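You operate a simulated robot arm through the tools that you are given. There is no shell and no other tool.

You run a simulated robot arm. Do the job below in one go: nothing can be reset, and whatever is moved stays where it is left.

Task
Open the grey core box and measure its grey core in the gauge.
Fine: leave the core there with the stop against it.

The check looks at the end state, three seconds after you hand in, the way a careful person would. Anything else that was tipped, shoved, dropped, spilled or broken makes it a failure.

Robot
A 7-joint arm with a two-finger parallel gripper, fixed in place. Base frame: the origin is at the foot of the arm, x ahead of it, y to its left, z up. Units: cm, degrees, N and s.
Its first joint turns from -166.0 to 166.0 degrees. Payload 3.43 kg.
Tool frame: the origin (TCP) lies between the finger pads and is the grasp point; the fingertips stand 3.4 cm ahead of it; z points along the fingers, y is the line along which they close. The gripper opens to 12.8 cm. The fingers are 2.4 cm wide and 1.2 cm thick; the gripper's body (4.8 by 13 cm) begins 9.6 cm behind the TCP.
Orientation is that of the tool frame in the base frame, as a unit quaternion [w, x, y, z]. With the fingers straight down and closing along the base's y, the tool's x points along the base's -x, its y along +y and its z along -z.

Tools
- The arm moves only by the tool nudge_tool. Its argument "deltas" is a list of rows, each a list of 3 entries, a list of its own where there are three numbers: the turn, a rotation vector about the tool's x, y, z in units of 45 degrees (1.0 is 45 degrees), then the shift along the tool's x, y, z in units of 200 mm (1.0 is 200 mm), then the closure, from 0 (fully open) to 1 (shut). In form: [[[wx, wy, wz], [dx, dy, dz], grip], ...]. A call has 1 to 20 rows; each row is the pose to reach, as a shift and turn from the pose commanded when the call began, along the tool's axes at that moment. A call with a number of a shift or a turn outside -1 to 1 is refused whole. Each row takes 0.2 s and may step no farther than 5 cm and 8.6 degrees from the row before; otherwise, or with a gripper value out of range, the whole call is refused. A pose out of reach is approached as far as the arm can. The call stops where the force on the tool passes 90 N (or 10 N more than at its start, if that is more) or the arm is blocked; 0.2 s more then pass. The fingers move at their own pace (about 15.3 cm/s each) and stop on an object; they squeeze with about 34 N. The grip force told is the motor's: it shows also when the fingers shut on nothing. Time passes only in rows, and 0.2 s behind the last, so rows that repeat a pose let the fingers close. It gives the time, the measured TCP pose, the force on the tool (base axes), the opening and the grip force at its end, in the units of the frame above (readings bear some noise), with the torque about the TCP (base axes, N m) and any sound that the robot's microphone picked up.
- Cameras (640 x 400 px; columns grow to the right, rows downward): "scene" is fixed at [39.77, -64.23, 144.71]; the picture's right is [0.94, -0.35, 0.00], its down [-0.14, -0.38, -0.91] and it looks along [0.32, 0.86, -0.40] (base axes); focal length 346 px, centre (320, 200). "wrist" rides on the gripper at [7.6, -1.1, -16] in the tool frame; the picture's right is [0.15, 0.99, 0.00], its down [-0.88, 0.13, -0.46] and it looks along [-0.45, 0.07, 0.89] (tool axes); focal length 234 px, centre (320, 200). There is no depth. A picture from a camera that has moved, and an enlarged one, comes with that camera's place and axes in the base frame and with its lens. The place of the scene camera against the robot may be out by one fixed shift of up to 1.2 cm in any direction.
- snapshot(camera): a new picture of that camera. The clock stands still meanwhile.
- enlarge(camera, box): a new picture of the part [left, top, right, bottom] of that camera's present view, enlarged. The clock stands still meanwhile.
- sign_off(): hands the job in; it is judged then, once.

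Places have to be worked out from the pictures, the camera data and where the tool is seen. Open the gripper and draw the arm clear of the work before you hand the job in, unless the task says otherwise.

The tools are called after "Request:" by a JSON object that holds its "op" and its "data". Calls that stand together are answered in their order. nudge_tool: Moves the arm, as the interface text tells. Its arguments: {"type":"object","properties":{"deltas":{"type":"array"}},"required":["deltas"]} The other tools are called the same way: snapshot (camera) takes a picture; enlarge (camera, box) takes an enlarged picture of a part of a camera's view; sign_off () hands the job in.

At the start:

```text
clock: 0.0
position: [58.53, 7.87, 128.69]
tcp_rot: [0.0, 0.0, 1.0, 0.0]
contact_force: [-0.7, -1.4, -0.3]
moment: [0.03, -0.02, 0.02]
gripper_width: 12.79
grasp_force: 0.0
```

scene: 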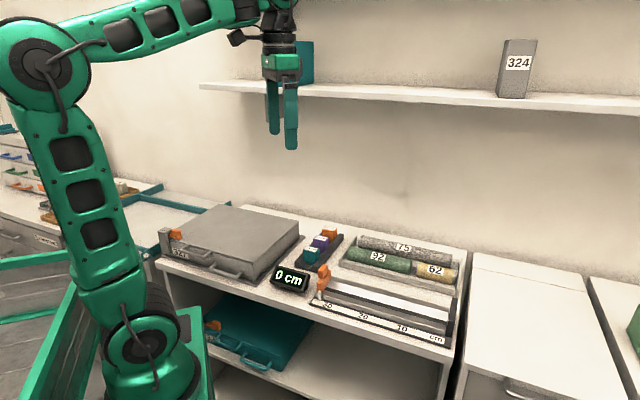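
wrist: 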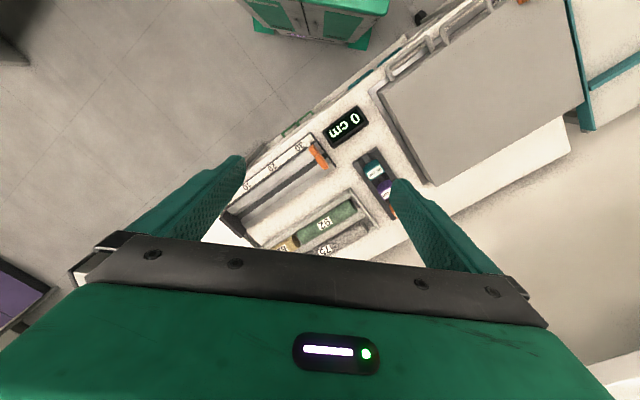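

I start by looking closely at the bench: the grey box, the gauge, the tray and the small coloured items.

Request:
{"op": "enlarge", "data": {"camera": "scene", "box": [140, 190, 310, 296]}}

Request:
{"op": "enlarge", "data": {"camera": "scene", "box": [260, 220, 470, 351]}}

Request:
{"op": "enlarge", "data": {"camera": "wrist", "box": [220, 60, 460, 260]}}

Request:
{"op": "enlarge", "data": {"camera": "wrist", "box": [340, 0, 640, 188]}}

```text
3.76 times, centred on (225, 243) of scene
camera zoom: at [39.77, -64.23, 144.71], right [0.94, -0.35, 0.0], down [-0.14, -0.38, -0.91], along [0.32, 0.86, -0.4], focal length 1304 px, centre (678, 38)
```

zoom: 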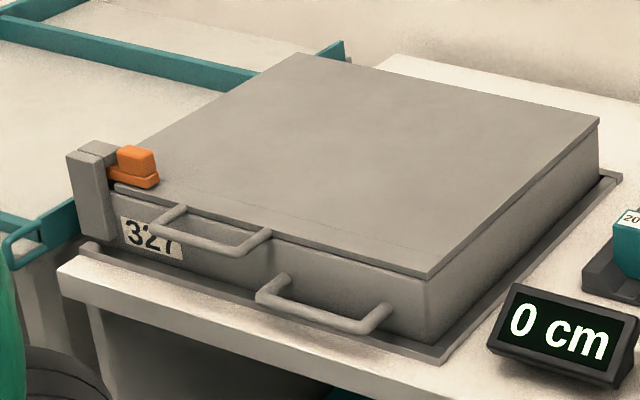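

```text
3.05 times, centred on (365, 286) of scene
camera zoom: at [39.77, -64.23, 144.71], right [0.94, -0.35, 0.0], down [-0.14, -0.38, -0.91], along [0.32, 0.86, -0.4], focal length 1056 px, centre (183, -61)
```

zoom: 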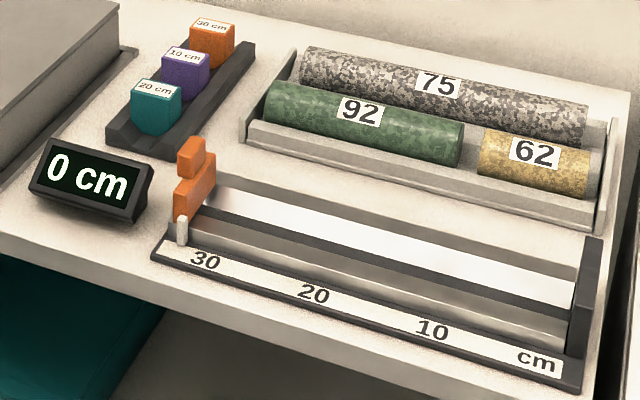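

```text
2.00 times, centred on (340, 160) of wrist
camera zoom: at [50.96, 6.63, 144.71], right [-0.15, 0.99, 0.0], down [0.88, 0.13, 0.45], along [0.45, 0.07, -0.89], focal length 468 px, centre (280, 280)
```

zoom: 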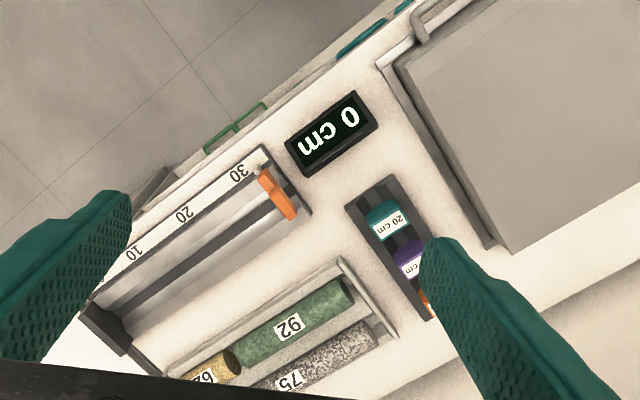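

```text
2.13 times, centred on (490, 94) of wrist
camera zoom: at [50.96, 6.63, 144.71], right [-0.15, 0.99, 0.0], down [0.88, 0.13, 0.45], along [0.45, 0.07, -0.89], focal length 498 px, centre (-42, 426)
```

zoom: 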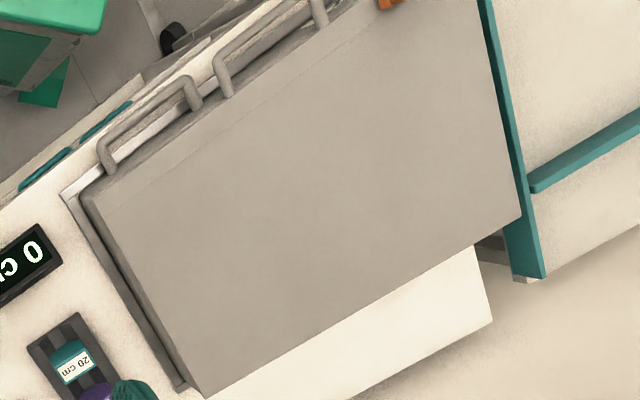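

The bench top looks to be at about z≈83, turned 45° to the base. The grey box (label 327, orange latch at its front-left corner, lid handle and box handle in front) is centred near (49, 40). I turn the tool 45° and move above the front of the box to see the latch and hinge better.

Request:
{"op": "nudge_tool", "data": {"deltas": [[[0, 0, -0.1667], [0.1375, 0.1175, 0.0833], 0], [[0, 0, -0.3333], [0.275, 0.235, 0.1667], 0], [[0, 0, -0.5], [0.4125, 0.3525, 0.25], 0], [[0, 0, -0.6667], [0.55, 0.47, 0.3333], 0], [[0, 0, -0.8333], [0.6875, 0.5875, 0.4167], 0], [[0, 0, -1], [0.825, 0.705, 0.5], 0], [[0, 0, -1], [0.825, 0.705, 0.5], 0]]}}

```text
clock: 1.6
position: [40.37, 21.92, 119.39]
tcp_rot: [0.006, -0.383, 0.924, -0.003]
contact_force: [-0.1, -0.4, -0.2]
moment: [-0.02, 0.0, 0.03]
gripper_width: 12.8
grasp_force: 0.0
```

The arm reached roughly (40, 22, 119). I take the wrist picture now.

Request:
{"op": "snapshot", "data": {"camera": "wrist"}}

Request:
{"op": "snapshot", "data": {"camera": "scene"}}

```text
taken
camera wrist: at [35.84, 15.81, 135.2], right [-0.8, 0.6, -0.01], down [0.52, 0.72, 0.46], along [0.28, 0.37, -0.89], focal length 234 px, centre (320, 200)
```

wrist: 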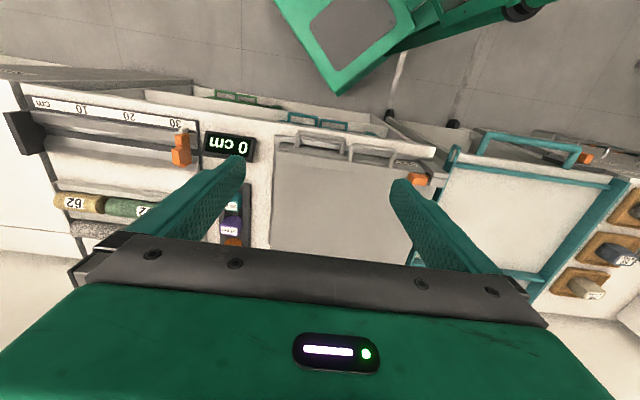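

```text
taken
```

scene: 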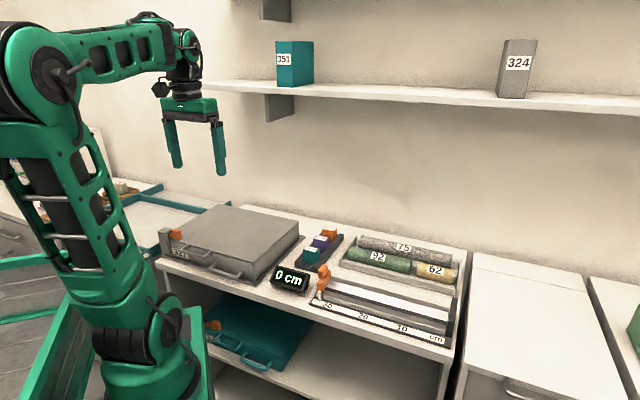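

The wrist picture's top points toward the robot, so the box front shows in the upper middle. I enlarge the latch and handles, and the gauge stop.

Request:
{"op": "enlarge", "data": {"camera": "wrist", "box": [260, 110, 460, 235]}}

Request:
{"op": "enlarge", "data": {"camera": "wrist", "box": [0, 80, 260, 242]}}

Request:
{"op": "enlarge", "data": {"camera": "scene", "box": [145, 215, 215, 265]}}

Request:
{"op": "enlarge", "data": {"camera": "scene", "box": [295, 250, 375, 330]}}

```text
3.20 times, centred on (360, 172) of wrist
camera zoom: at [35.84, 15.81, 135.2], right [-0.8, 0.6, -0.01], down [0.52, 0.72, 0.46], along [0.28, 0.37, -0.89], focal length 749 px, centre (192, 288)
```

zoom: 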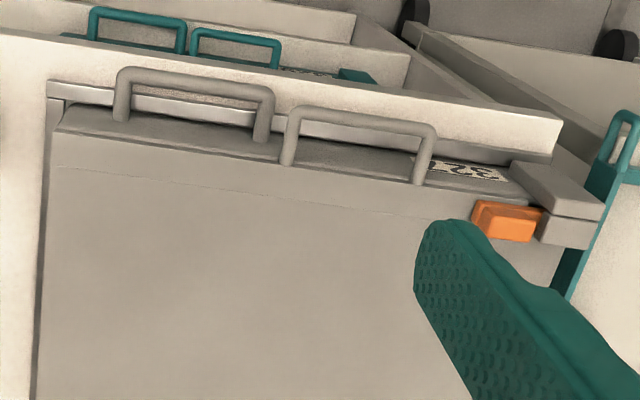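

```text
2.46 times, centred on (130, 161) of wrist
camera zoom: at [35.84, 15.81, 135.2], right [-0.8, 0.6, -0.01], down [0.52, 0.72, 0.46], along [0.28, 0.37, -0.89], focal length 576 px, centre (788, 296)
```

zoom: 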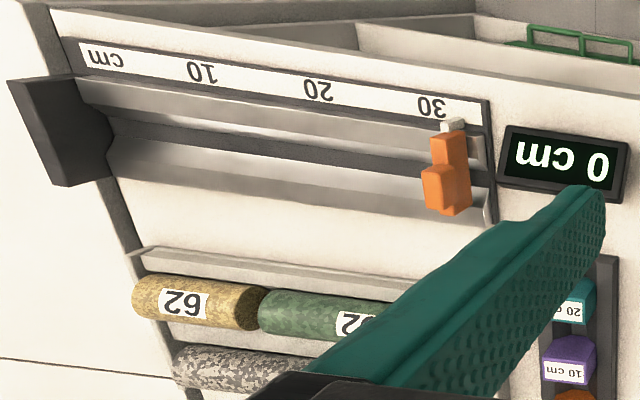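

```text
8.00 times, centred on (180, 240) of scene
camera zoom: at [39.77, -64.23, 144.71], right [0.94, -0.35, 0.0], down [-0.14, -0.38, -0.91], along [0.32, 0.86, -0.4], focal length 2772 px, centre (1440, -120)
```

zoom: 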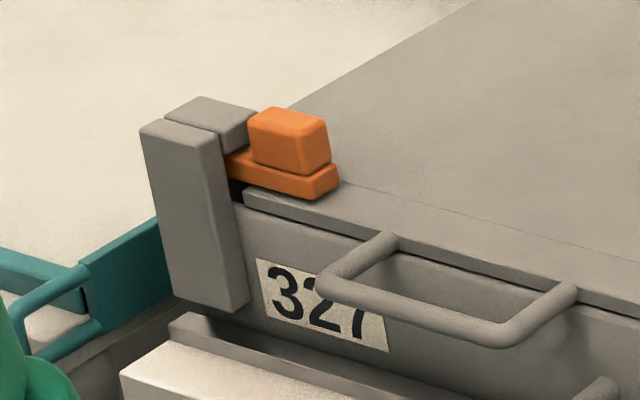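

```text
5.00 times, centred on (335, 290) of scene
camera zoom: at [39.77, -64.23, 144.71], right [0.94, -0.35, 0.0], down [-0.14, -0.38, -0.91], along [0.32, 0.86, -0.4], focal length 1732 px, centre (245, -250)
```

zoom: 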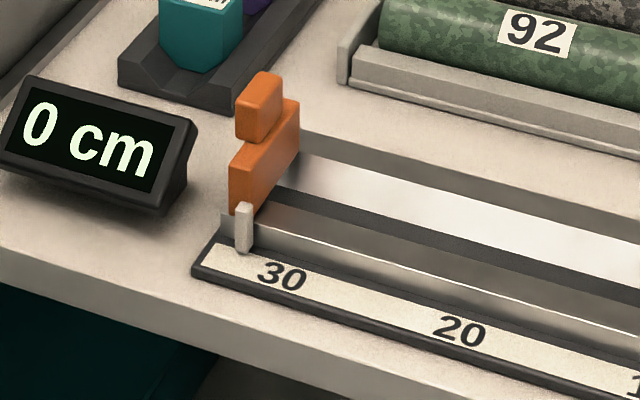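

The latch is an orange bolt with a knob at the lid's front-left corner, near (31, 41, 92), next to a two-part grey post. I move the camera directly above it to see which way it slides.

Request:
{"op": "nudge_tool", "data": {"deltas": [[[0, 0, 0], [-0.11, 0.1625, 0.114], 0], [[0, 0, 0], [-0.22, 0.325, 0.228], 0], [[0, 0, 0], [-0.3325, 0.4875, 0.342], 0], [[0, 0, 0], [-0.443, 0.65, 0.456], 0], [[0, 0, 0], [-0.554, 0.8125, 0.57], 0], [[0, 0, 0], [-0.665, 0.975, 0.6845], 0], [[0, 0, 0], [-0.665, 0.975, 0.6845], 0], [[0, 0, 0], [-0.665, 0.975, 0.6845], 0]]}}

Request:
{"op": "snapshot", "data": {"camera": "wrist"}}

```text
clock: 3.4
position: [36.31, 45.01, 105.61]
tcp_rot: [0.005, -0.382, 0.924, -0.001]
contact_force: [-0.6, -0.3, 0.0]
moment: [-0.04, 0.0, 0.01]
gripper_width: 12.8
grasp_force: 0.0
```

```text
taken
camera wrist: at [31.59, 38.94, 121.35], right [-0.8, 0.6, -0.01], down [0.53, 0.71, 0.46], along [0.28, 0.37, -0.89], focal length 234 px, centre (320, 200)
```

wrist: 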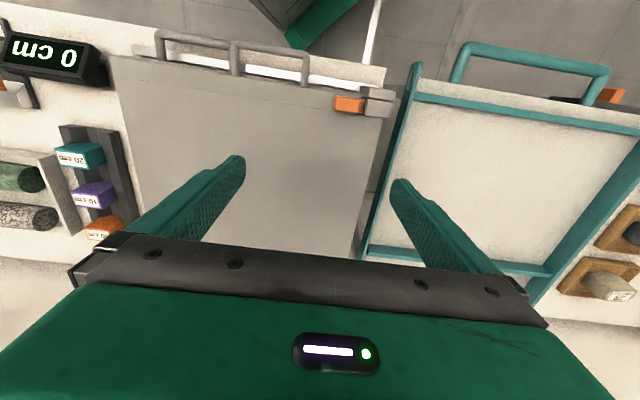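

Measured TCP is (36.3, 45.0, 105.6). I enlarge the latch from above.

Request:
{"op": "enlarge", "data": {"camera": "wrist", "box": [300, 60, 420, 135]}}

Request:
{"op": "enlarge", "data": {"camera": "wrist", "box": [100, 20, 400, 208]}}

Request:
{"op": "nudge_tool", "data": {"deltas": [[[0, 0, 0], [0, 0, 0], 0], [[0, 0, 0], [0, 0, 0], 0]]}}

```text
5.33 times, centred on (360, 98) of wrist
camera zoom: at [31.59, 38.94, 121.35], right [-0.8, 0.6, -0.01], down [0.53, 0.71, 0.46], along [0.28, 0.37, -0.89], focal length 1249 px, centre (107, 747)
```

zoom: 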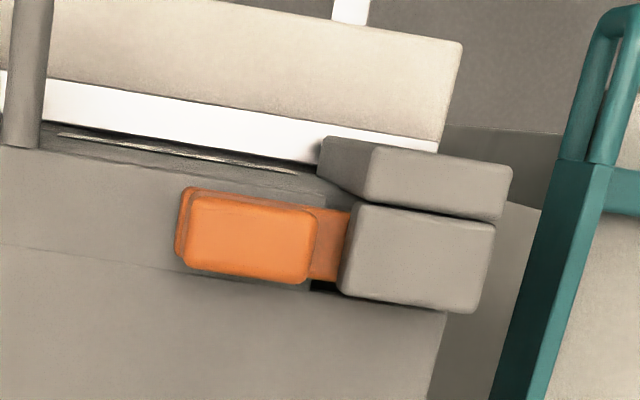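

```text
2.13 times, centred on (250, 114) of wrist
camera zoom: at [31.59, 38.94, 121.35], right [-0.8, 0.6, -0.01], down [0.53, 0.71, 0.46], along [0.28, 0.37, -0.89], focal length 498 px, centre (469, 383)
```

zoom: 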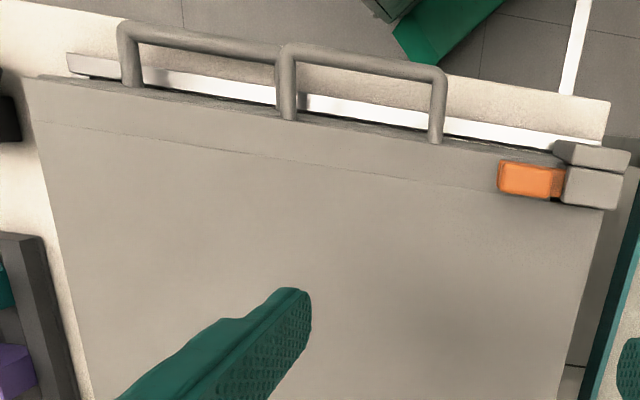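

```text
clock: 4.0
position: [36.29, 45.06, 105.61]
tcp_rot: [0.005, -0.383, 0.924, -0.002]
contact_force: [-0.5, 0.1, -0.3]
moment: [-0.04, -0.04, -0.01]
gripper_width: 12.79
grasp_force: 0.0
```

The bolt seems to run from the lid into a grey keeper block. I compare with the teal boxes, which have similar orange parts.

Request:
{"op": "enlarge", "data": {"camera": "wrist", "box": [440, 30, 640, 155]}}

Request:
{"op": "enlarge", "data": {"camera": "scene", "box": [190, 295, 320, 376]}}

Request:
{"op": "enlarge", "data": {"camera": "scene", "box": [0, 110, 240, 260]}}

```text
3.20 times, centred on (540, 92) of wrist
camera zoom: at [31.59, 38.92, 121.35], right [-0.8, 0.6, -0.01], down [0.53, 0.71, 0.46], along [0.28, 0.37, -0.89], focal length 749 px, centre (-384, 544)
```

zoom: 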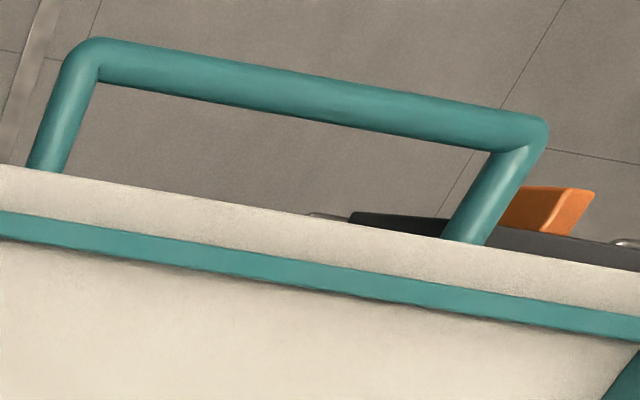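

```text
4.92 times, centred on (255, 336) of scene
camera zoom: at [39.77, -64.23, 144.71], right [0.94, -0.35, 0.0], down [-0.14, -0.38, -0.91], along [0.32, 0.86, -0.4], focal length 1706 px, centre (640, -467)
```

zoom: 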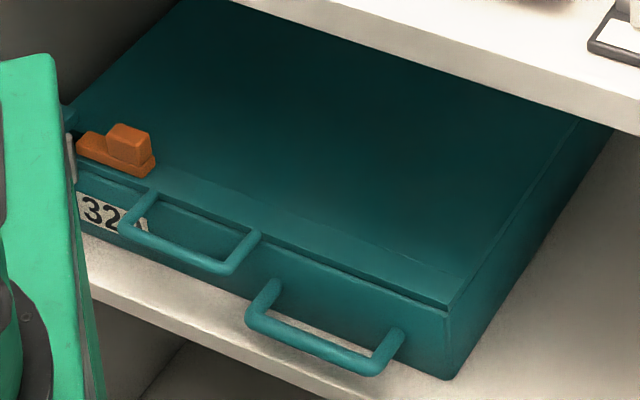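

```text
2.67 times, centred on (120, 185) of scene
camera zoom: at [39.77, -64.23, 144.71], right [0.94, -0.35, 0.0], down [-0.14, -0.38, -0.91], along [0.32, 0.86, -0.4], focal length 924 px, centre (853, 240)
```

zoom: 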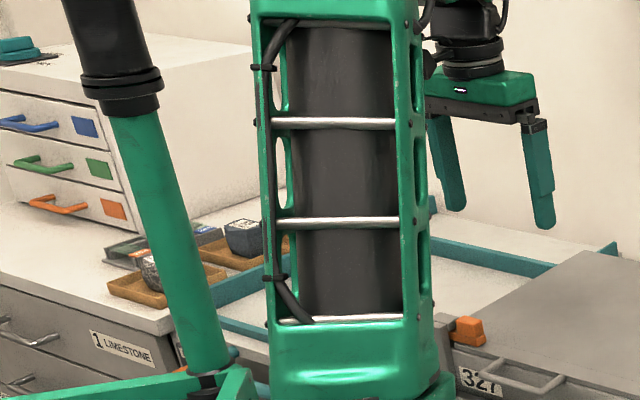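

The lid top is about z≈88, and the bolt appears to sit on the lid and slide into the keeper block, so it should release by sliding right along (0.71, −0.71). I turn the tool in place in two steps so that its fingers close front-to-back.

Request:
{"op": "nudge_tool", "data": {"deltas": [[[0, 0, 0.1667], [0.04, 0.015, 0], 0], [[0, 0, 0.3333], [0.09, 0.033, 0], 0], [[0, 0, 0.5], [0.135, 0.05, 0], 0], [[0, 0, 0.6667], [0.18, 0.066, 0], 0], [[0, 0, 0.8333], [0.22, 0.083, 0], 0], [[0, 0, 1], [0.267, 0.1, 0], 0], [[0, 0, 1], [0.267, 0.1, 0], 0]]}}

Request:
{"op": "nudge_tool", "data": {"deltas": [[[0, 0, 0.1667], [0, 0, 0], 0], [[0, 0, 0.3333], [0, 0, 0], 0], [[0, 0, 0.5], [0, 0, 0], 0], [[0, 0, 0.6667], [0, 0, 0], 0], [[0, 0, 0.8333], [0, 0, 0], 0], [[0, 0, 1], [0, 0, 0], 0], [[0, 0, 1], [0, 0, 0], 0], [[0, 0, 1], [0, 0, 0], 0]]}}

Request:
{"op": "snapshot", "data": {"camera": "wrist"}}

Request:
{"op": "snapshot", "data": {"camera": "scene"}}

```text
clock: 5.6
position: [30.96, 42.8, 105.53]
tcp_rot: [0.005, 0.001, 1.0, 0.001]
contact_force: [-0.6, -0.4, -0.3]
moment: [0.0, 0.0, 0.0]
gripper_width: 12.78
grasp_force: 0.0
```

```text
clock: 7.4
position: [30.99, 42.67, 105.44]
tcp_rot: [0.004, 0.383, 0.924, 0.002]
contact_force: [1.1, -0.7, -0.3]
moment: [0.02, -0.02, 0.02]
gripper_width: 12.82
grasp_force: 0.1
```

```text
taken
camera wrist: at [24.81, 47.21, 121.37], right [0.6, 0.8, 0.01], down [0.71, -0.53, 0.46], along [0.38, -0.27, -0.89], focal length 234 px, centre (320, 200)
```

wrist: 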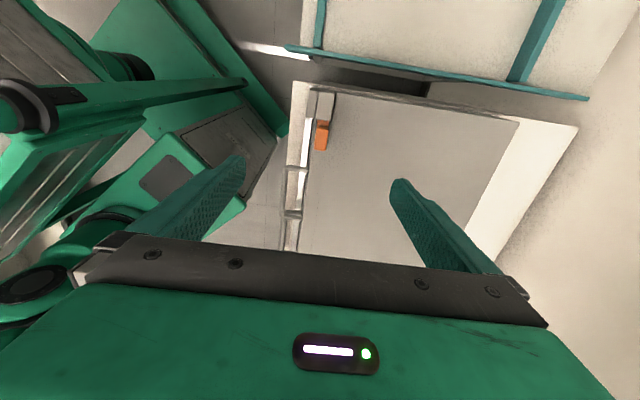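

```text
taken
```

scene: 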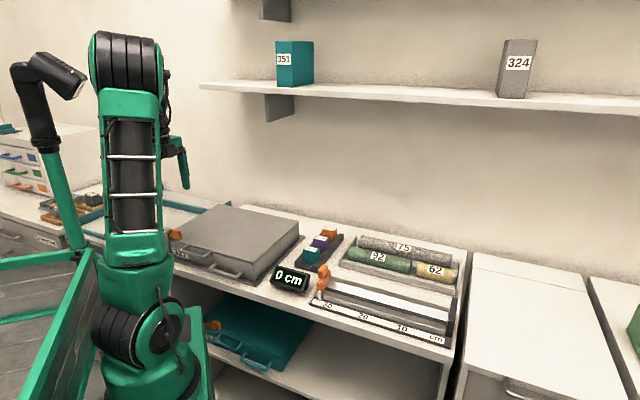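

The tool is now above the latch with fingers set to close front-to-back. I enlarge the latch and the back of the lid.

Request:
{"op": "enlarge", "data": {"camera": "wrist", "box": [270, 70, 390, 145]}}

Request:
{"op": "enlarge", "data": {"camera": "wrist", "box": [270, 60, 600, 266]}}

```text
5.33 times, centred on (330, 108) of wrist
camera zoom: at [24.81, 47.21, 121.37], right [0.6, 0.8, 0.01], down [0.71, -0.53, 0.46], along [0.38, -0.27, -0.89], focal length 1249 px, centre (267, 693)
```

zoom: 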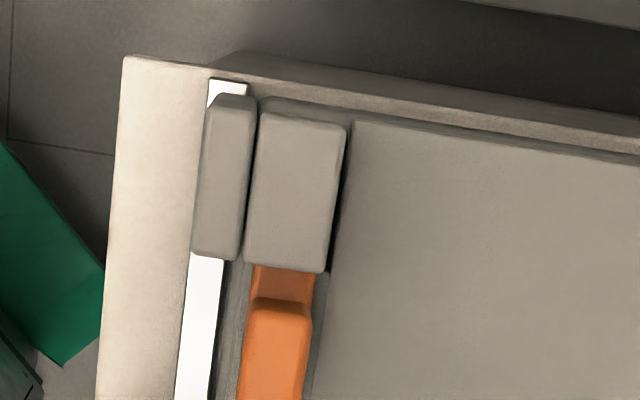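

```text
1.94 times, centred on (435, 163) of wrist
camera zoom: at [24.81, 47.21, 121.37], right [0.6, 0.8, 0.01], down [0.71, -0.53, 0.46], along [0.38, -0.27, -0.89], focal length 454 px, centre (97, 272)
```

zoom: 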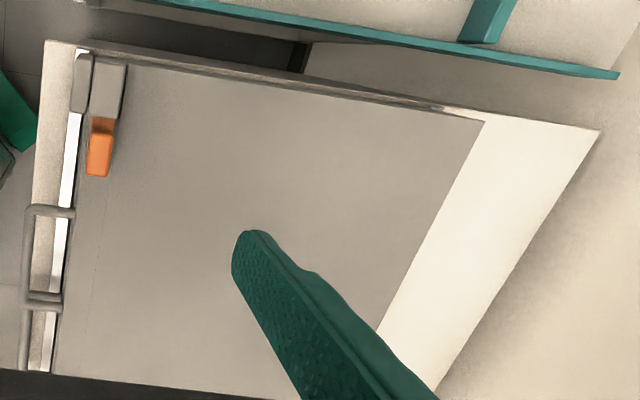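

The knob centre works out at about (30.7, 43.2) with its top near z≈91.7. I go down to z≈97 with the fingers half closed and look again.

Request:
{"op": "nudge_tool", "data": {"deltas": [[[0, 0, 0], [0.006, 0.006, 0.14], 0.5], [[0, 0, 0], [0.012, 0.013, 0.28], 0.55], [[0, 0, 0], [0.012, 0.013, 0.42], 0.55], [[0, 0, 0], [0.012, 0.013, 0.42], 0.55], [[0, 0, 0], [0.012, 0.013, 0.42], 0.55]]}}

Request:
{"op": "snapshot", "data": {"camera": "wrist"}}

```text
clock: 8.6
position: [31.12, 43.04, 97.21]
tcp_rot: [0.006, 0.383, 0.924, 0.002]
contact_force: [0.1, -0.5, -0.3]
moment: [-0.03, 0.0, 0.0]
gripper_width: 5.75
grasp_force: 0.0
```

```text
taken
camera wrist: at [24.95, 47.48, 113.04], right [0.6, 0.8, 0.01], down [0.71, -0.53, 0.46], along [0.38, -0.27, -0.89], focal length 234 px, centre (320, 200)
```

wrist: 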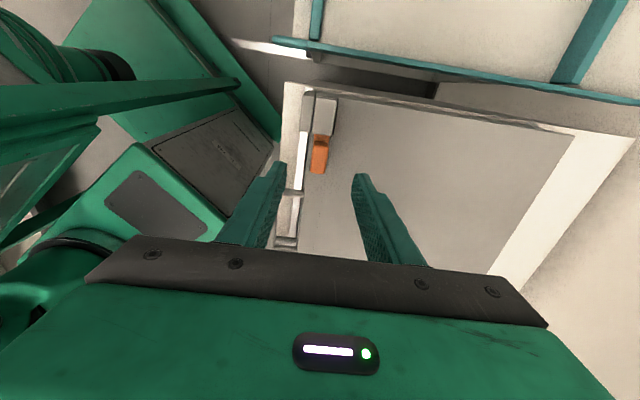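

Request:
{"op": "enlarge", "data": {"camera": "wrist", "box": [250, 80, 410, 240]}}

```text
2.50 times, centred on (330, 160) of wrist
camera zoom: at [24.95, 47.48, 113.04], right [0.6, 0.8, 0.01], down [0.71, -0.53, 0.46], along [0.38, -0.27, -0.89], focal length 585 px, centre (295, 300)
```

zoom: 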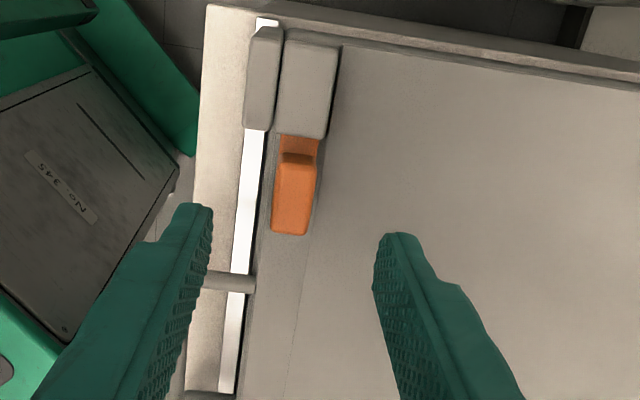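

The fingers straddle the knob and are centred on it front-to-back. I go down to z≈92.9, close on the knob and read the force.

Request:
{"op": "nudge_tool", "data": {"deltas": [[[0, 0, 0], [0, 0, 0.08], 0.55], [[0, 0, 0], [0, 0, 0.16], 0.55], [[0, 0, 0], [0, 0, 0.215], 0.55], [[0, 0, 0], [0, 0, 0.215], 0.55]]}}

Request:
{"op": "enlarge", "data": {"camera": "wrist", "box": [250, 80, 410, 240]}}

Request:
{"op": "enlarge", "data": {"camera": "scene", "box": [130, 180, 260, 280]}}

```text
clock: 9.6
position: [31.29, 43.08, 92.83]
tcp_rot: [0.006, 0.383, 0.924, 0.002]
contact_force: [-0.1, 1.0, 0.0]
moment: [0.02, 0.02, -0.01]
gripper_width: 5.74
grasp_force: 0.0
```

```text
2.50 times, centred on (330, 160) of wrist
camera zoom: at [25.02, 47.58, 108.6], right [0.6, 0.8, 0.01], down [0.71, -0.53, 0.46], along [0.38, -0.27, -0.89], focal length 585 px, centre (295, 300)
```

zoom: 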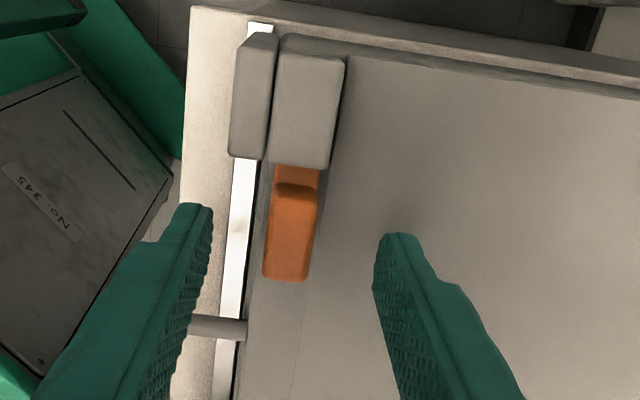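

```text
4.00 times, centred on (195, 230) of scene
camera zoom: at [39.77, -64.23, 144.71], right [0.94, -0.35, 0.0], down [-0.14, -0.38, -0.91], along [0.32, 0.86, -0.4], focal length 1386 px, centre (820, 80)
```

zoom: 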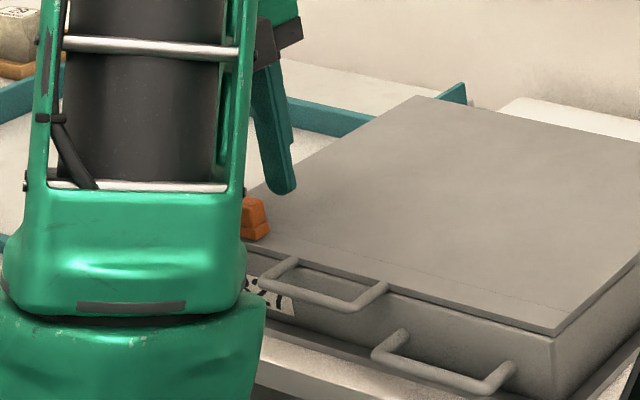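

Fingertips are level with the knob. I close on it.

Request:
{"op": "nudge_tool", "data": {"deltas": [[[0, 0, 0], [0, 0, 0], 0.75], [[0, 0, 0], [0, 0, 0], 1.0], [[0, 0, 0], [0, 0, 0], 1.0], [[0, 0, 0], [0, 0, 0], 1.0]]}}

Request:
{"op": "enlarge", "data": {"camera": "wrist", "box": [250, 80, 410, 240]}}

```text
clock: 10.6
position: [31.17, 42.95, 92.7]
tcp_rot: [0.005, 0.383, 0.924, 0.002]
contact_force: [-7.0, -8.4, -0.4]
moment: [-0.38, 0.25, -0.17]
gripper_width: 1.5
grasp_force: 33.9
```

```text
2.50 times, centred on (330, 160) of wrist
camera zoom: at [24.97, 47.55, 108.62], right [0.6, 0.8, 0.01], down [0.71, -0.53, 0.46], along [0.38, -0.27, -0.89], focal length 585 px, centre (295, 300)
```

zoom: 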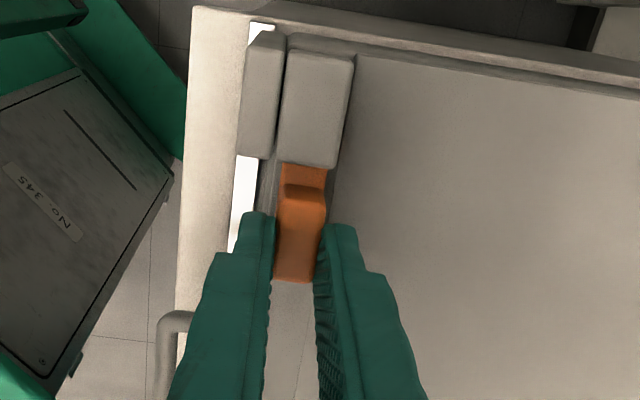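

The knob is gripped (1.5 cm wide). I slide it slowly to the right by about 2.5 cm and watch the force.

Request:
{"op": "nudge_tool", "data": {"deltas": [[[0, 0, 0], [-0.02, -0.004, 0], 1.0], [[0, 0, 0], [-0.04, -0.007, 0], 1.0], [[0, 0, 0], [-0.06, -0.007, 0], 1.0], [[0, 0, 0], [-0.08, -0.007, 0], 1.0], [[0, 0, 0], [-0.1, -0.007, 0], 1.0], [[0, 0, 0], [-0.12, -0.007, 0], 1.0], [[0, 0, 0], [-0.12, -0.007, 0], 1.0]]}}

Request:
{"op": "enlarge", "data": {"camera": "wrist", "box": [250, 80, 410, 240]}}

```text
clock: 12.2
position: [32.88, 41.37, 92.81]
tcp_rot: [0.005, 0.383, 0.924, 0.003]
contact_force: [6.9, 7.2, -0.6]
moment: [0.1, -0.14, -0.01]
gripper_width: 1.5
grasp_force: 34.2
```

```text
2.50 times, centred on (330, 160) of wrist
camera zoom: at [26.57, 45.8, 108.7], right [0.6, 0.8, 0.01], down [0.71, -0.53, 0.46], along [0.38, -0.27, -0.89], focal length 585 px, centre (295, 300)
```

zoom: 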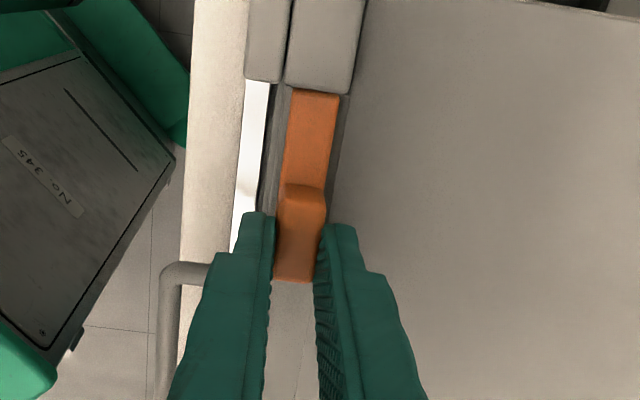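

The bolt slides freely and its base is pulling out of the keeper. I continue right in small steps.

Request:
{"op": "nudge_tool", "data": {"deltas": [[[0, 0, 0], [-0.02, 0, 0], 1.0], [[0, 0, 0], [-0.04, 0, 0], 1.0], [[0, 0, 0], [-0.06, 0, 0], 1.0], [[0, 0, 0], [-0.08, 0, 0], 1.0], [[0, 0, 0], [-0.08, 0, 0], 1.0]]}}

Request:
{"op": "enlarge", "data": {"camera": "wrist", "box": [250, 40, 410, 200]}}

```text
clock: 13.4
position: [33.63, 40.08, 92.99]
tcp_rot: [0.004, 0.38, 0.925, 0.002]
contact_force: [-28.3, 14.7, 1.2]
moment: [0.4, 0.98, 0.04]
gripper_width: 1.48
grasp_force: 33.9
```

```text
2.50 times, centred on (330, 120) of wrist
camera zoom: at [27.41, 44.69, 108.74], right [0.59, 0.81, 0.01], down [0.71, -0.53, 0.46], along [0.38, -0.27, -0.89], focal length 585 px, centre (295, 400)
```

zoom: 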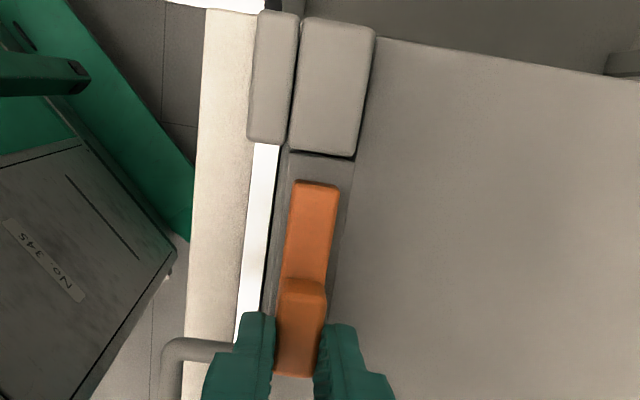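

The bolt is fully withdrawn: a clear gap shows between it and the keeper, and the ~30 N reading is its end stop. I ease off, open the fingers and rise.

Request:
{"op": "nudge_tool", "data": {"deltas": [[[0, 0, 0], [0.02, 0, 0], 1.0], [[0, 0, 0], [0.028, 0, 0], 1.0], [[0, 0, 0], [0.028, 0, 0], 0.8], [[0, 0, 0], [0.028, 0, 0], 0.6], [[0, 0, 0], [0.028, 0, 0], 0.6]]}}

Request:
{"op": "nudge_tool", "data": {"deltas": [[[0, 0, 0], [0, 0, -0.1], 0.6], [[0, 0, 0], [0, 0, -0.25], 0.6], [[0, 0, 0], [0, 0, -0.4], 0.6], [[0, 0, 0], [0, 0, -0.4], 0.6]]}}

Request:
{"op": "snapshot", "data": {"camera": "wrist"}}

Request:
{"op": "enlarge", "data": {"camera": "scene", "box": [130, 180, 310, 292]}}

```text
clock: 14.6
position: [33.68, 40.46, 92.89]
tcp_rot: [0.007, 0.382, 0.924, 0.003]
contact_force: [-0.2, 0.4, 0.9]
moment: [-0.01, 0.0, 0.02]
gripper_width: 5.13
grasp_force: 0.0
```

```text
clock: 15.6
position: [33.44, 40.44, 100.85]
tcp_rot: [0.006, 0.383, 0.924, 0.002]
contact_force: [0.9, -0.5, -0.9]
moment: [0.0, 0.0, 0.02]
gripper_width: 5.12
grasp_force: 0.0
```

```text
taken
camera wrist: at [27.15, 45.03, 116.72], right [0.6, 0.8, 0.01], down [0.71, -0.53, 0.46], along [0.38, -0.27, -0.89], focal length 234 px, centre (320, 200)
```

wrist: 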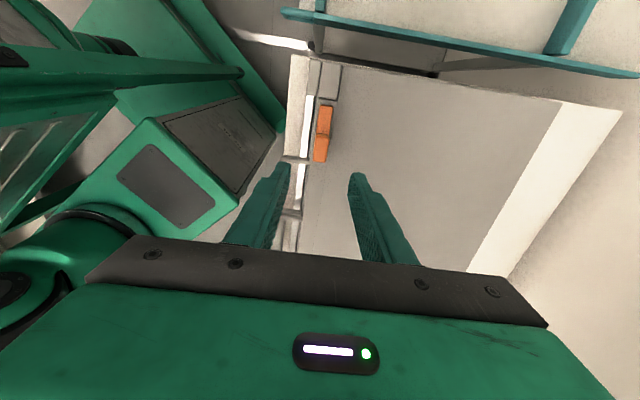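

```text
3.56 times, centred on (220, 236) of scene
camera zoom: at [39.77, -64.23, 144.71], right [0.94, -0.35, 0.0], down [-0.14, -0.38, -0.91], along [0.32, 0.86, -0.4], focal length 1232 px, centre (676, 72)
```

zoom: 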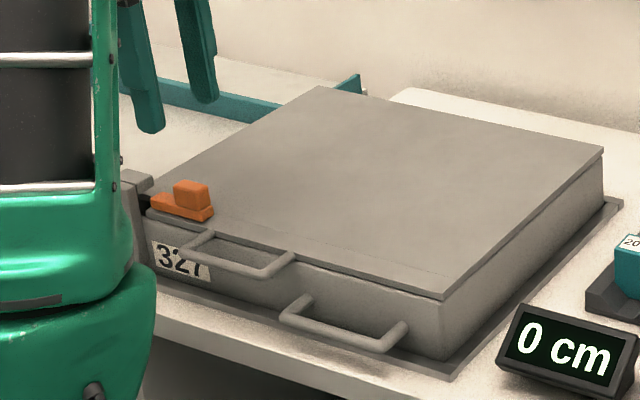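

The bolt is clear of the keeper on the scene view too. Now I move right so that the wrist camera sits over the lid handle.

Request:
{"op": "nudge_tool", "data": {"deltas": [[[0, 0, 0], [-0.12, -0.04, -0.05], 0.6], [[0, 0, 0], [-0.25, -0.08, -0.1], 0.6], [[0, 0, 0], [-0.37, -0.12, -0.15], 0.6], [[0, 0, 0], [-0.5, -0.16, -0.2], 0.6], [[0, 0, 0], [-0.5, -0.16, -0.2], 0.6], [[0, 0, 0], [-0.5, -0.16, -0.2], 0.6]]}}

Request:
{"op": "snapshot", "data": {"camera": "wrist"}}

Request:
{"op": "enlarge", "data": {"camera": "wrist", "box": [240, 40, 400, 140]}}

```text
clock: 17.0
position: [38.3, 31.07, 105.07]
tcp_rot: [0.006, 0.382, 0.924, 0.003]
contact_force: [0.5, -0.4, 0.5]
moment: [0.0, 0.01, 0.0]
gripper_width: 5.1
grasp_force: 0.0
```

```text
taken
camera wrist: at [31.96, 35.65, 120.82], right [0.6, 0.8, 0.01], down [0.71, -0.53, 0.46], along [0.38, -0.27, -0.89], focal length 234 px, centre (320, 200)
```

wrist: 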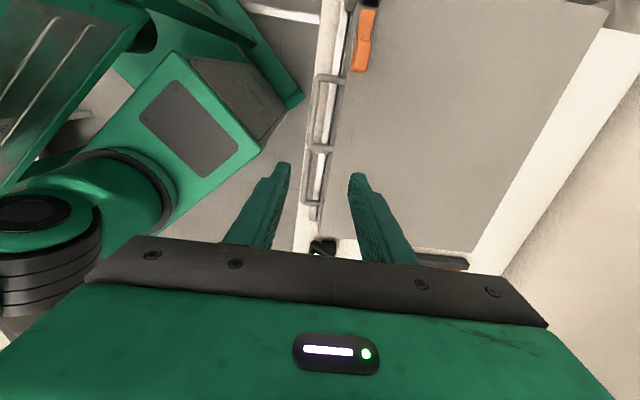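

```text
4.00 times, centred on (320, 90) of wrist
camera zoom: at [31.96, 35.65, 120.82], right [0.6, 0.8, 0.01], down [0.71, -0.53, 0.46], along [0.38, -0.27, -0.89], focal length 937 px, centre (320, 640)
```

zoom: 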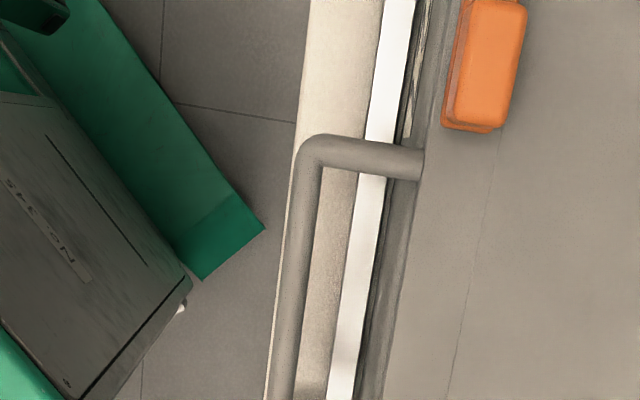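

The lid handle bar runs from a≈(32.1, 35.8) to about (38.8, 29.5), 3.4 cm in front of the lid edge, at z≈87. I move above its middle (35.3, 32.6) with a narrow opening, first to z≈95.

Request:
{"op": "nudge_tool", "data": {"deltas": [[[0, 0, 0], [0.05, -0.02, 0.15], 0.7], [[0, 0, 0], [0.11, -0.035, 0.3], 0.78], [[0, 0, 0], [0.16, -0.0525, 0.42], 0.78], [[0, 0, 0], [0.16, -0.0525, 0.5], 0.78], [[0, 0, 0], [0.16, -0.0525, 0.5], 0.78], [[0, 0, 0], [0.16, -0.0525, 0.5], 0.78]]}}

Request:
{"op": "snapshot", "data": {"camera": "wrist"}}

Request:
{"op": "snapshot", "data": {"camera": "scene"}}

```text
clock: 18.4
position: [35.48, 32.53, 94.94]
tcp_rot: [0.006, 0.383, 0.924, 0.003]
contact_force: [-0.4, 1.0, 1.2]
moment: [0.0, -0.03, 0.0]
gripper_width: 2.81
grasp_force: 0.1
```

```text
taken
camera wrist: at [29.16, 37.13, 110.74], right [0.6, 0.8, 0.01], down [0.71, -0.53, 0.46], along [0.38, -0.27, -0.89], focal length 234 px, centre (320, 200)
```

wrist: 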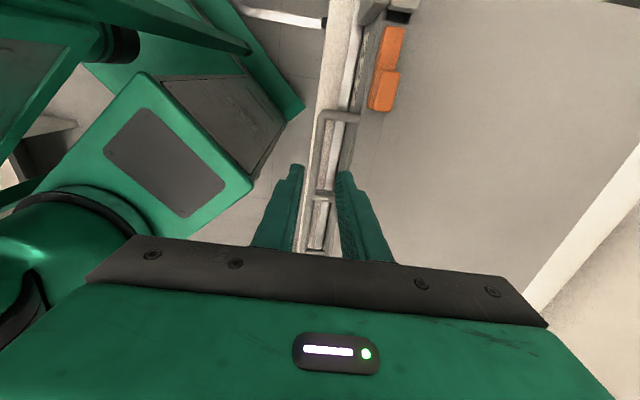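

```text
taken
```

scene: 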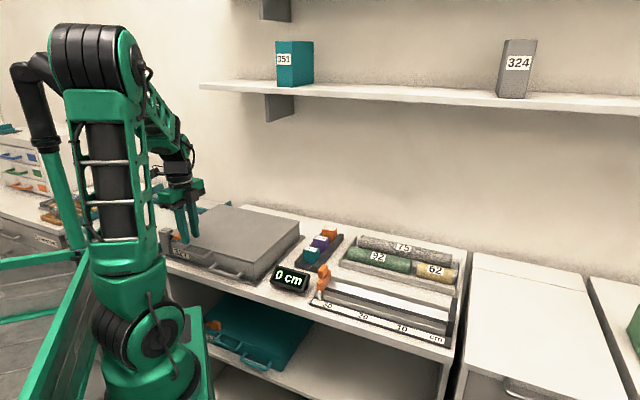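

The arm reaches this pose and the bar lies between the fingers in the picture. I enlarge to check before going down.

Request:
{"op": "enlarge", "data": {"camera": "wrist", "box": [260, 80, 400, 240]}}

Request:
{"op": "enlarge", "data": {"camera": "scene", "box": [150, 180, 290, 290]}}

```text
2.50 times, centred on (330, 160) of wrist
camera zoom: at [29.16, 37.13, 110.74], right [0.6, 0.8, 0.01], down [0.71, -0.53, 0.46], along [0.38, -0.27, -0.89], focal length 585 px, centre (295, 300)
```

zoom: 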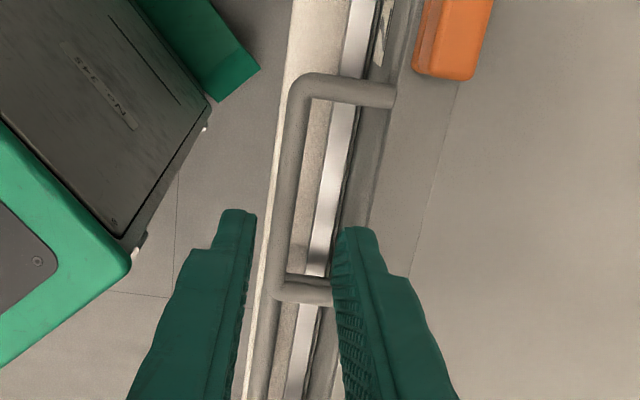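

```text
3.64 times, centred on (220, 235) of scene
camera zoom: at [39.77, -64.23, 144.71], right [0.94, -0.35, 0.0], down [-0.14, -0.38, -0.91], along [0.32, 0.86, -0.4], focal length 1260 px, centre (684, 73)
```

zoom: 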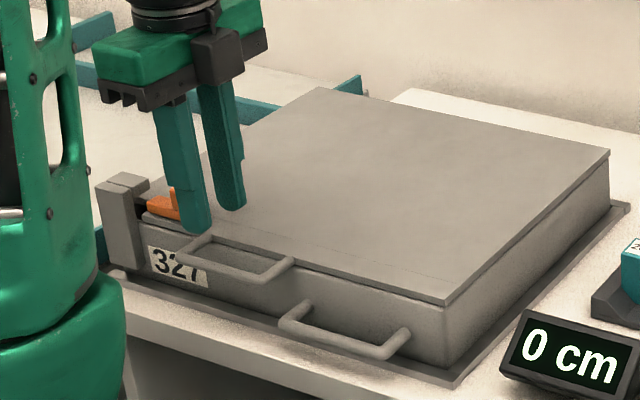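

The bar sits between the fingers. I go down to z≈88.9.

Request:
{"op": "nudge_tool", "data": {"deltas": [[[0, 0, 0], [0, -0.007, 0.1], 0.78], [[0, 0, 0], [0, -0.007, 0.2], 0.78], [[0, 0, 0], [0, -0.007, 0.26], 0.78], [[0, 0, 0], [0, -0.007, 0.3], 0.78], [[0, 0, 0], [0, -0.007, 0.3], 0.78]]}}

Request:
{"op": "enlarge", "data": {"camera": "wrist", "box": [260, 80, 400, 240]}}

Request:
{"op": "enlarge", "data": {"camera": "scene", "box": [150, 200, 250, 280]}}

```text
clock: 19.6
position: [35.36, 32.63, 88.99]
tcp_rot: [0.005, 0.383, 0.924, 0.002]
contact_force: [0.8, 0.2, 0.6]
moment: [0.0, 0.0, 0.0]
gripper_width: 2.83
grasp_force: 0.2
```

```text
2.50 times, centred on (330, 160) of wrist
camera zoom: at [29.11, 37.12, 104.73], right [0.6, 0.8, 0.01], down [0.71, -0.53, 0.46], along [0.38, -0.27, -0.89], focal length 585 px, centre (295, 300)
```

zoom: 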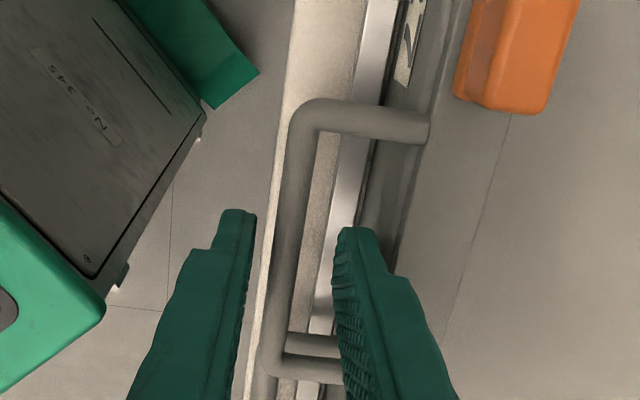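

```text
5.00 times, centred on (200, 240) of scene
camera zoom: at [39.77, -64.23, 144.71], right [0.94, -0.35, 0.0], down [-0.14, -0.38, -0.91], along [0.32, 0.86, -0.4], focal length 1732 px, centre (920, 0)
```

zoom: 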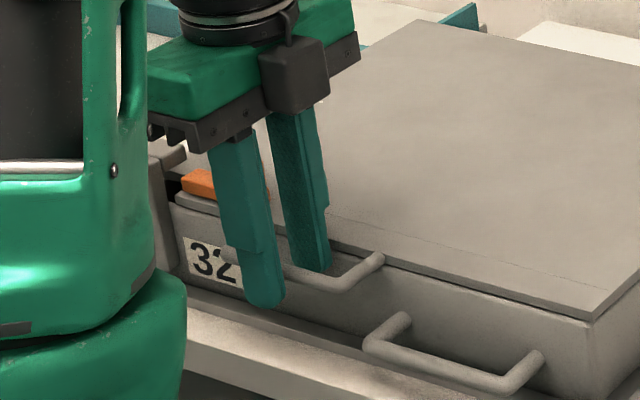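

I zoom in closer to judge how deep the fingertips are against the bar.

Request:
{"op": "enlarge", "data": {"camera": "scene", "box": [190, 232, 240, 267]}}

```text
11.43 times, centred on (215, 250) of scene
camera zoom: at [39.77, -64.23, 144.71], right [0.94, -0.35, 0.0], down [-0.14, -0.38, -0.91], along [0.32, 0.86, -0.4], focal length 3960 px, centre (1520, -366)
```

zoom: 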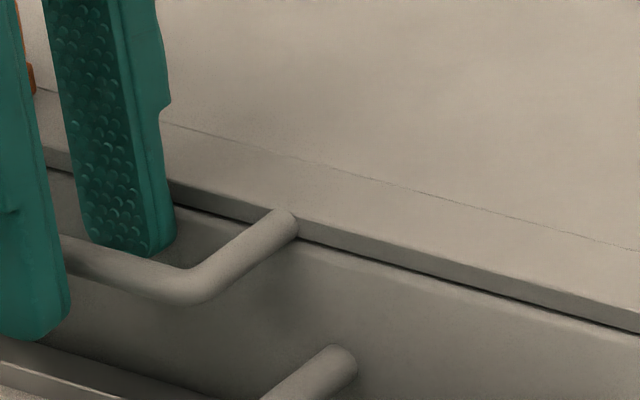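

The fingertips are only about 0.5 cm below the bar's centre, so the bar is at z≈86. I go 0.9 cm lower and close on the bar.

Request:
{"op": "nudge_tool", "data": {"deltas": [[[0, 0, 0], [0, 0, 0.02], 0.78], [[0, 0, 0], [0, 0, 0.045], 0.78], [[0, 0, 0], [0, 0, 0.045], 0.85], [[0, 0, 0], [0, 0, 0.045], 1.0], [[0, 0, 0], [0, 0, 0.045], 1.0], [[0, 0, 0], [0, 0, 0.045], 1.0]]}}

Request:
{"op": "enlarge", "data": {"camera": "scene", "box": [190, 232, 240, 267]}}

Request:
{"op": "enlarge", "data": {"camera": "wrist", "box": [260, 80, 400, 240]}}

```text
clock: 21.0
position: [35.14, 32.37, 87.9]
tcp_rot: [0.006, 0.381, 0.924, 0.002]
contact_force: [-15.1, -10.6, -0.7]
moment: [-0.18, 0.11, -0.03]
gripper_width: 0.92
grasp_force: 34.3
```

```text
11.43 times, centred on (215, 250) of scene
camera zoom: at [39.77, -64.23, 144.71], right [0.94, -0.35, 0.0], down [-0.14, -0.38, -0.91], along [0.32, 0.86, -0.4], focal length 3960 px, centre (1520, -366)
```

zoom: 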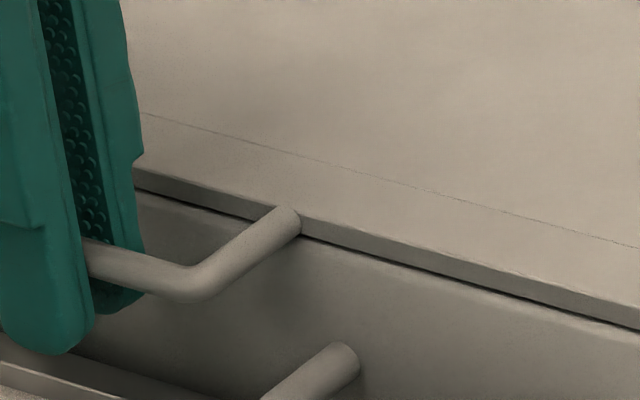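

```text
2.50 times, centred on (330, 160) of wrist
camera zoom: at [28.94, 37.05, 103.78], right [0.59, 0.8, 0.01], down [0.71, -0.53, 0.46], along [0.38, -0.27, -0.89], focal length 585 px, centre (295, 300)
```

zoom: 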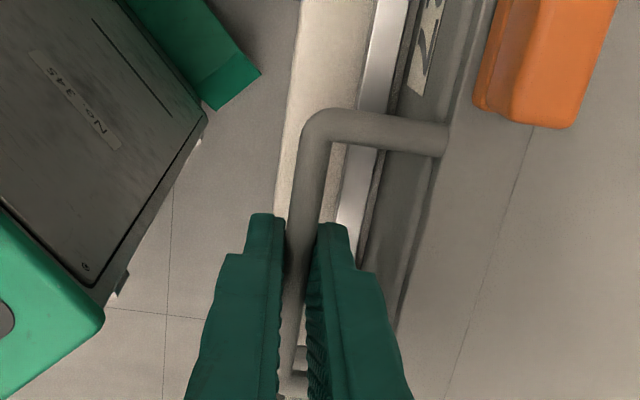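

The bar is held (0.92 cm) at b≈47.7 cm along the depth axis, z≈86; the lid's back edge works out 33 cm further back. I relax the sideways load and lift the first few degrees along that arc to see if the lid hinges at the back.

Request:
{"op": "nudge_tool", "data": {"deltas": [[[0, 0, 0], [0, -0.016, -0.01], 1.0], [[0, 0, 0], [0, -0.016, -0.043], 1.0], [[0, 0, 0], [0, -0.014, -0.086], 1.0], [[0, 0, 0], [0, -0.0115, -0.129], 1.0], [[0, 0, 0], [0, -0.0075, -0.172], 1.0], [[0, 0, 0], [0, -0.0075, -0.172], 1.0]]}}

Request:
{"op": "enlarge", "data": {"camera": "scene", "box": [130, 180, 310, 292]}}

```text
clock: 22.4
position: [35.16, 32.52, 91.39]
tcp_rot: [0.005, 0.384, 0.923, 0.002]
contact_force: [10.7, 3.1, 0.5]
moment: [-0.21, -0.34, 0.15]
gripper_width: 0.91
grasp_force: 34.0
```

```text
3.56 times, centred on (220, 236) of scene
camera zoom: at [39.77, -64.23, 144.71], right [0.94, -0.35, 0.0], down [-0.14, -0.38, -0.91], along [0.32, 0.86, -0.4], focal length 1232 px, centre (676, 72)
```

zoom: 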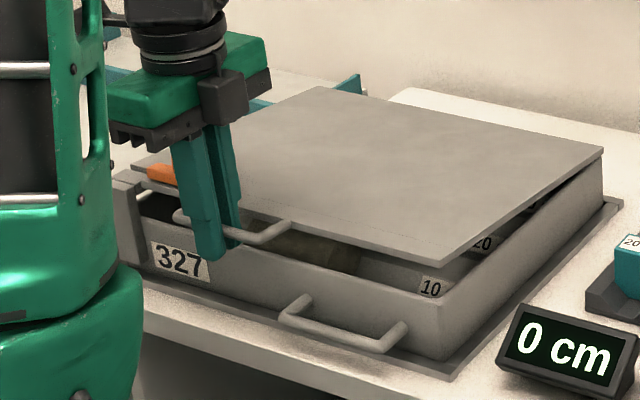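

The lid lifts cleanly about its back edge, with very little load. I carry on along the arc to about 24°.

Request:
{"op": "nudge_tool", "data": {"deltas": [[[0, 0, 0], [0, 0.0188, -0.0854], 1.0], [[0, 0, 0], [0, 0.0345, -0.17], 1.0], [[0, 0, 0], [0, 0.0546, -0.2538], 1.0], [[0, 0, 0], [0, 0.079, -0.3364], 1.0], [[0, 0, 0], [0, 0.1078, -0.4176], 1.0], [[0, 0, 0], [0, 0.1407, -0.4972], 1.0], [[0, 0, 0], [0, 0.1407, -0.4972], 1.0]]}}

Request:
{"op": "snapshot", "data": {"camera": "scene"}}

```text
clock: 24.0
position: [37.16, 34.59, 101.56]
tcp_rot: [0.004, 0.383, 0.924, 0.003]
contact_force: [6.2, 8.0, -0.6]
moment: [0.32, 0.17, -0.07]
gripper_width: 0.89
grasp_force: 34.2
```

```text
taken
```

scene: 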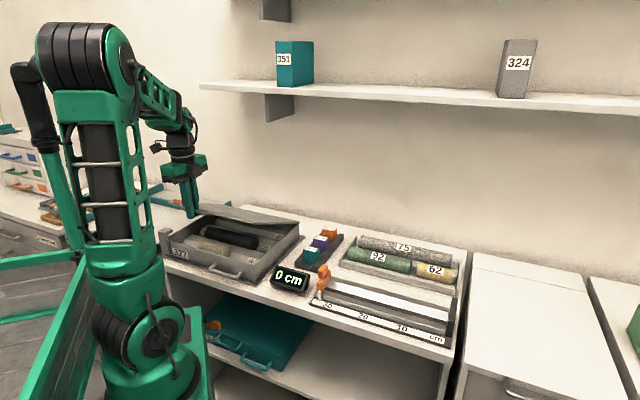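

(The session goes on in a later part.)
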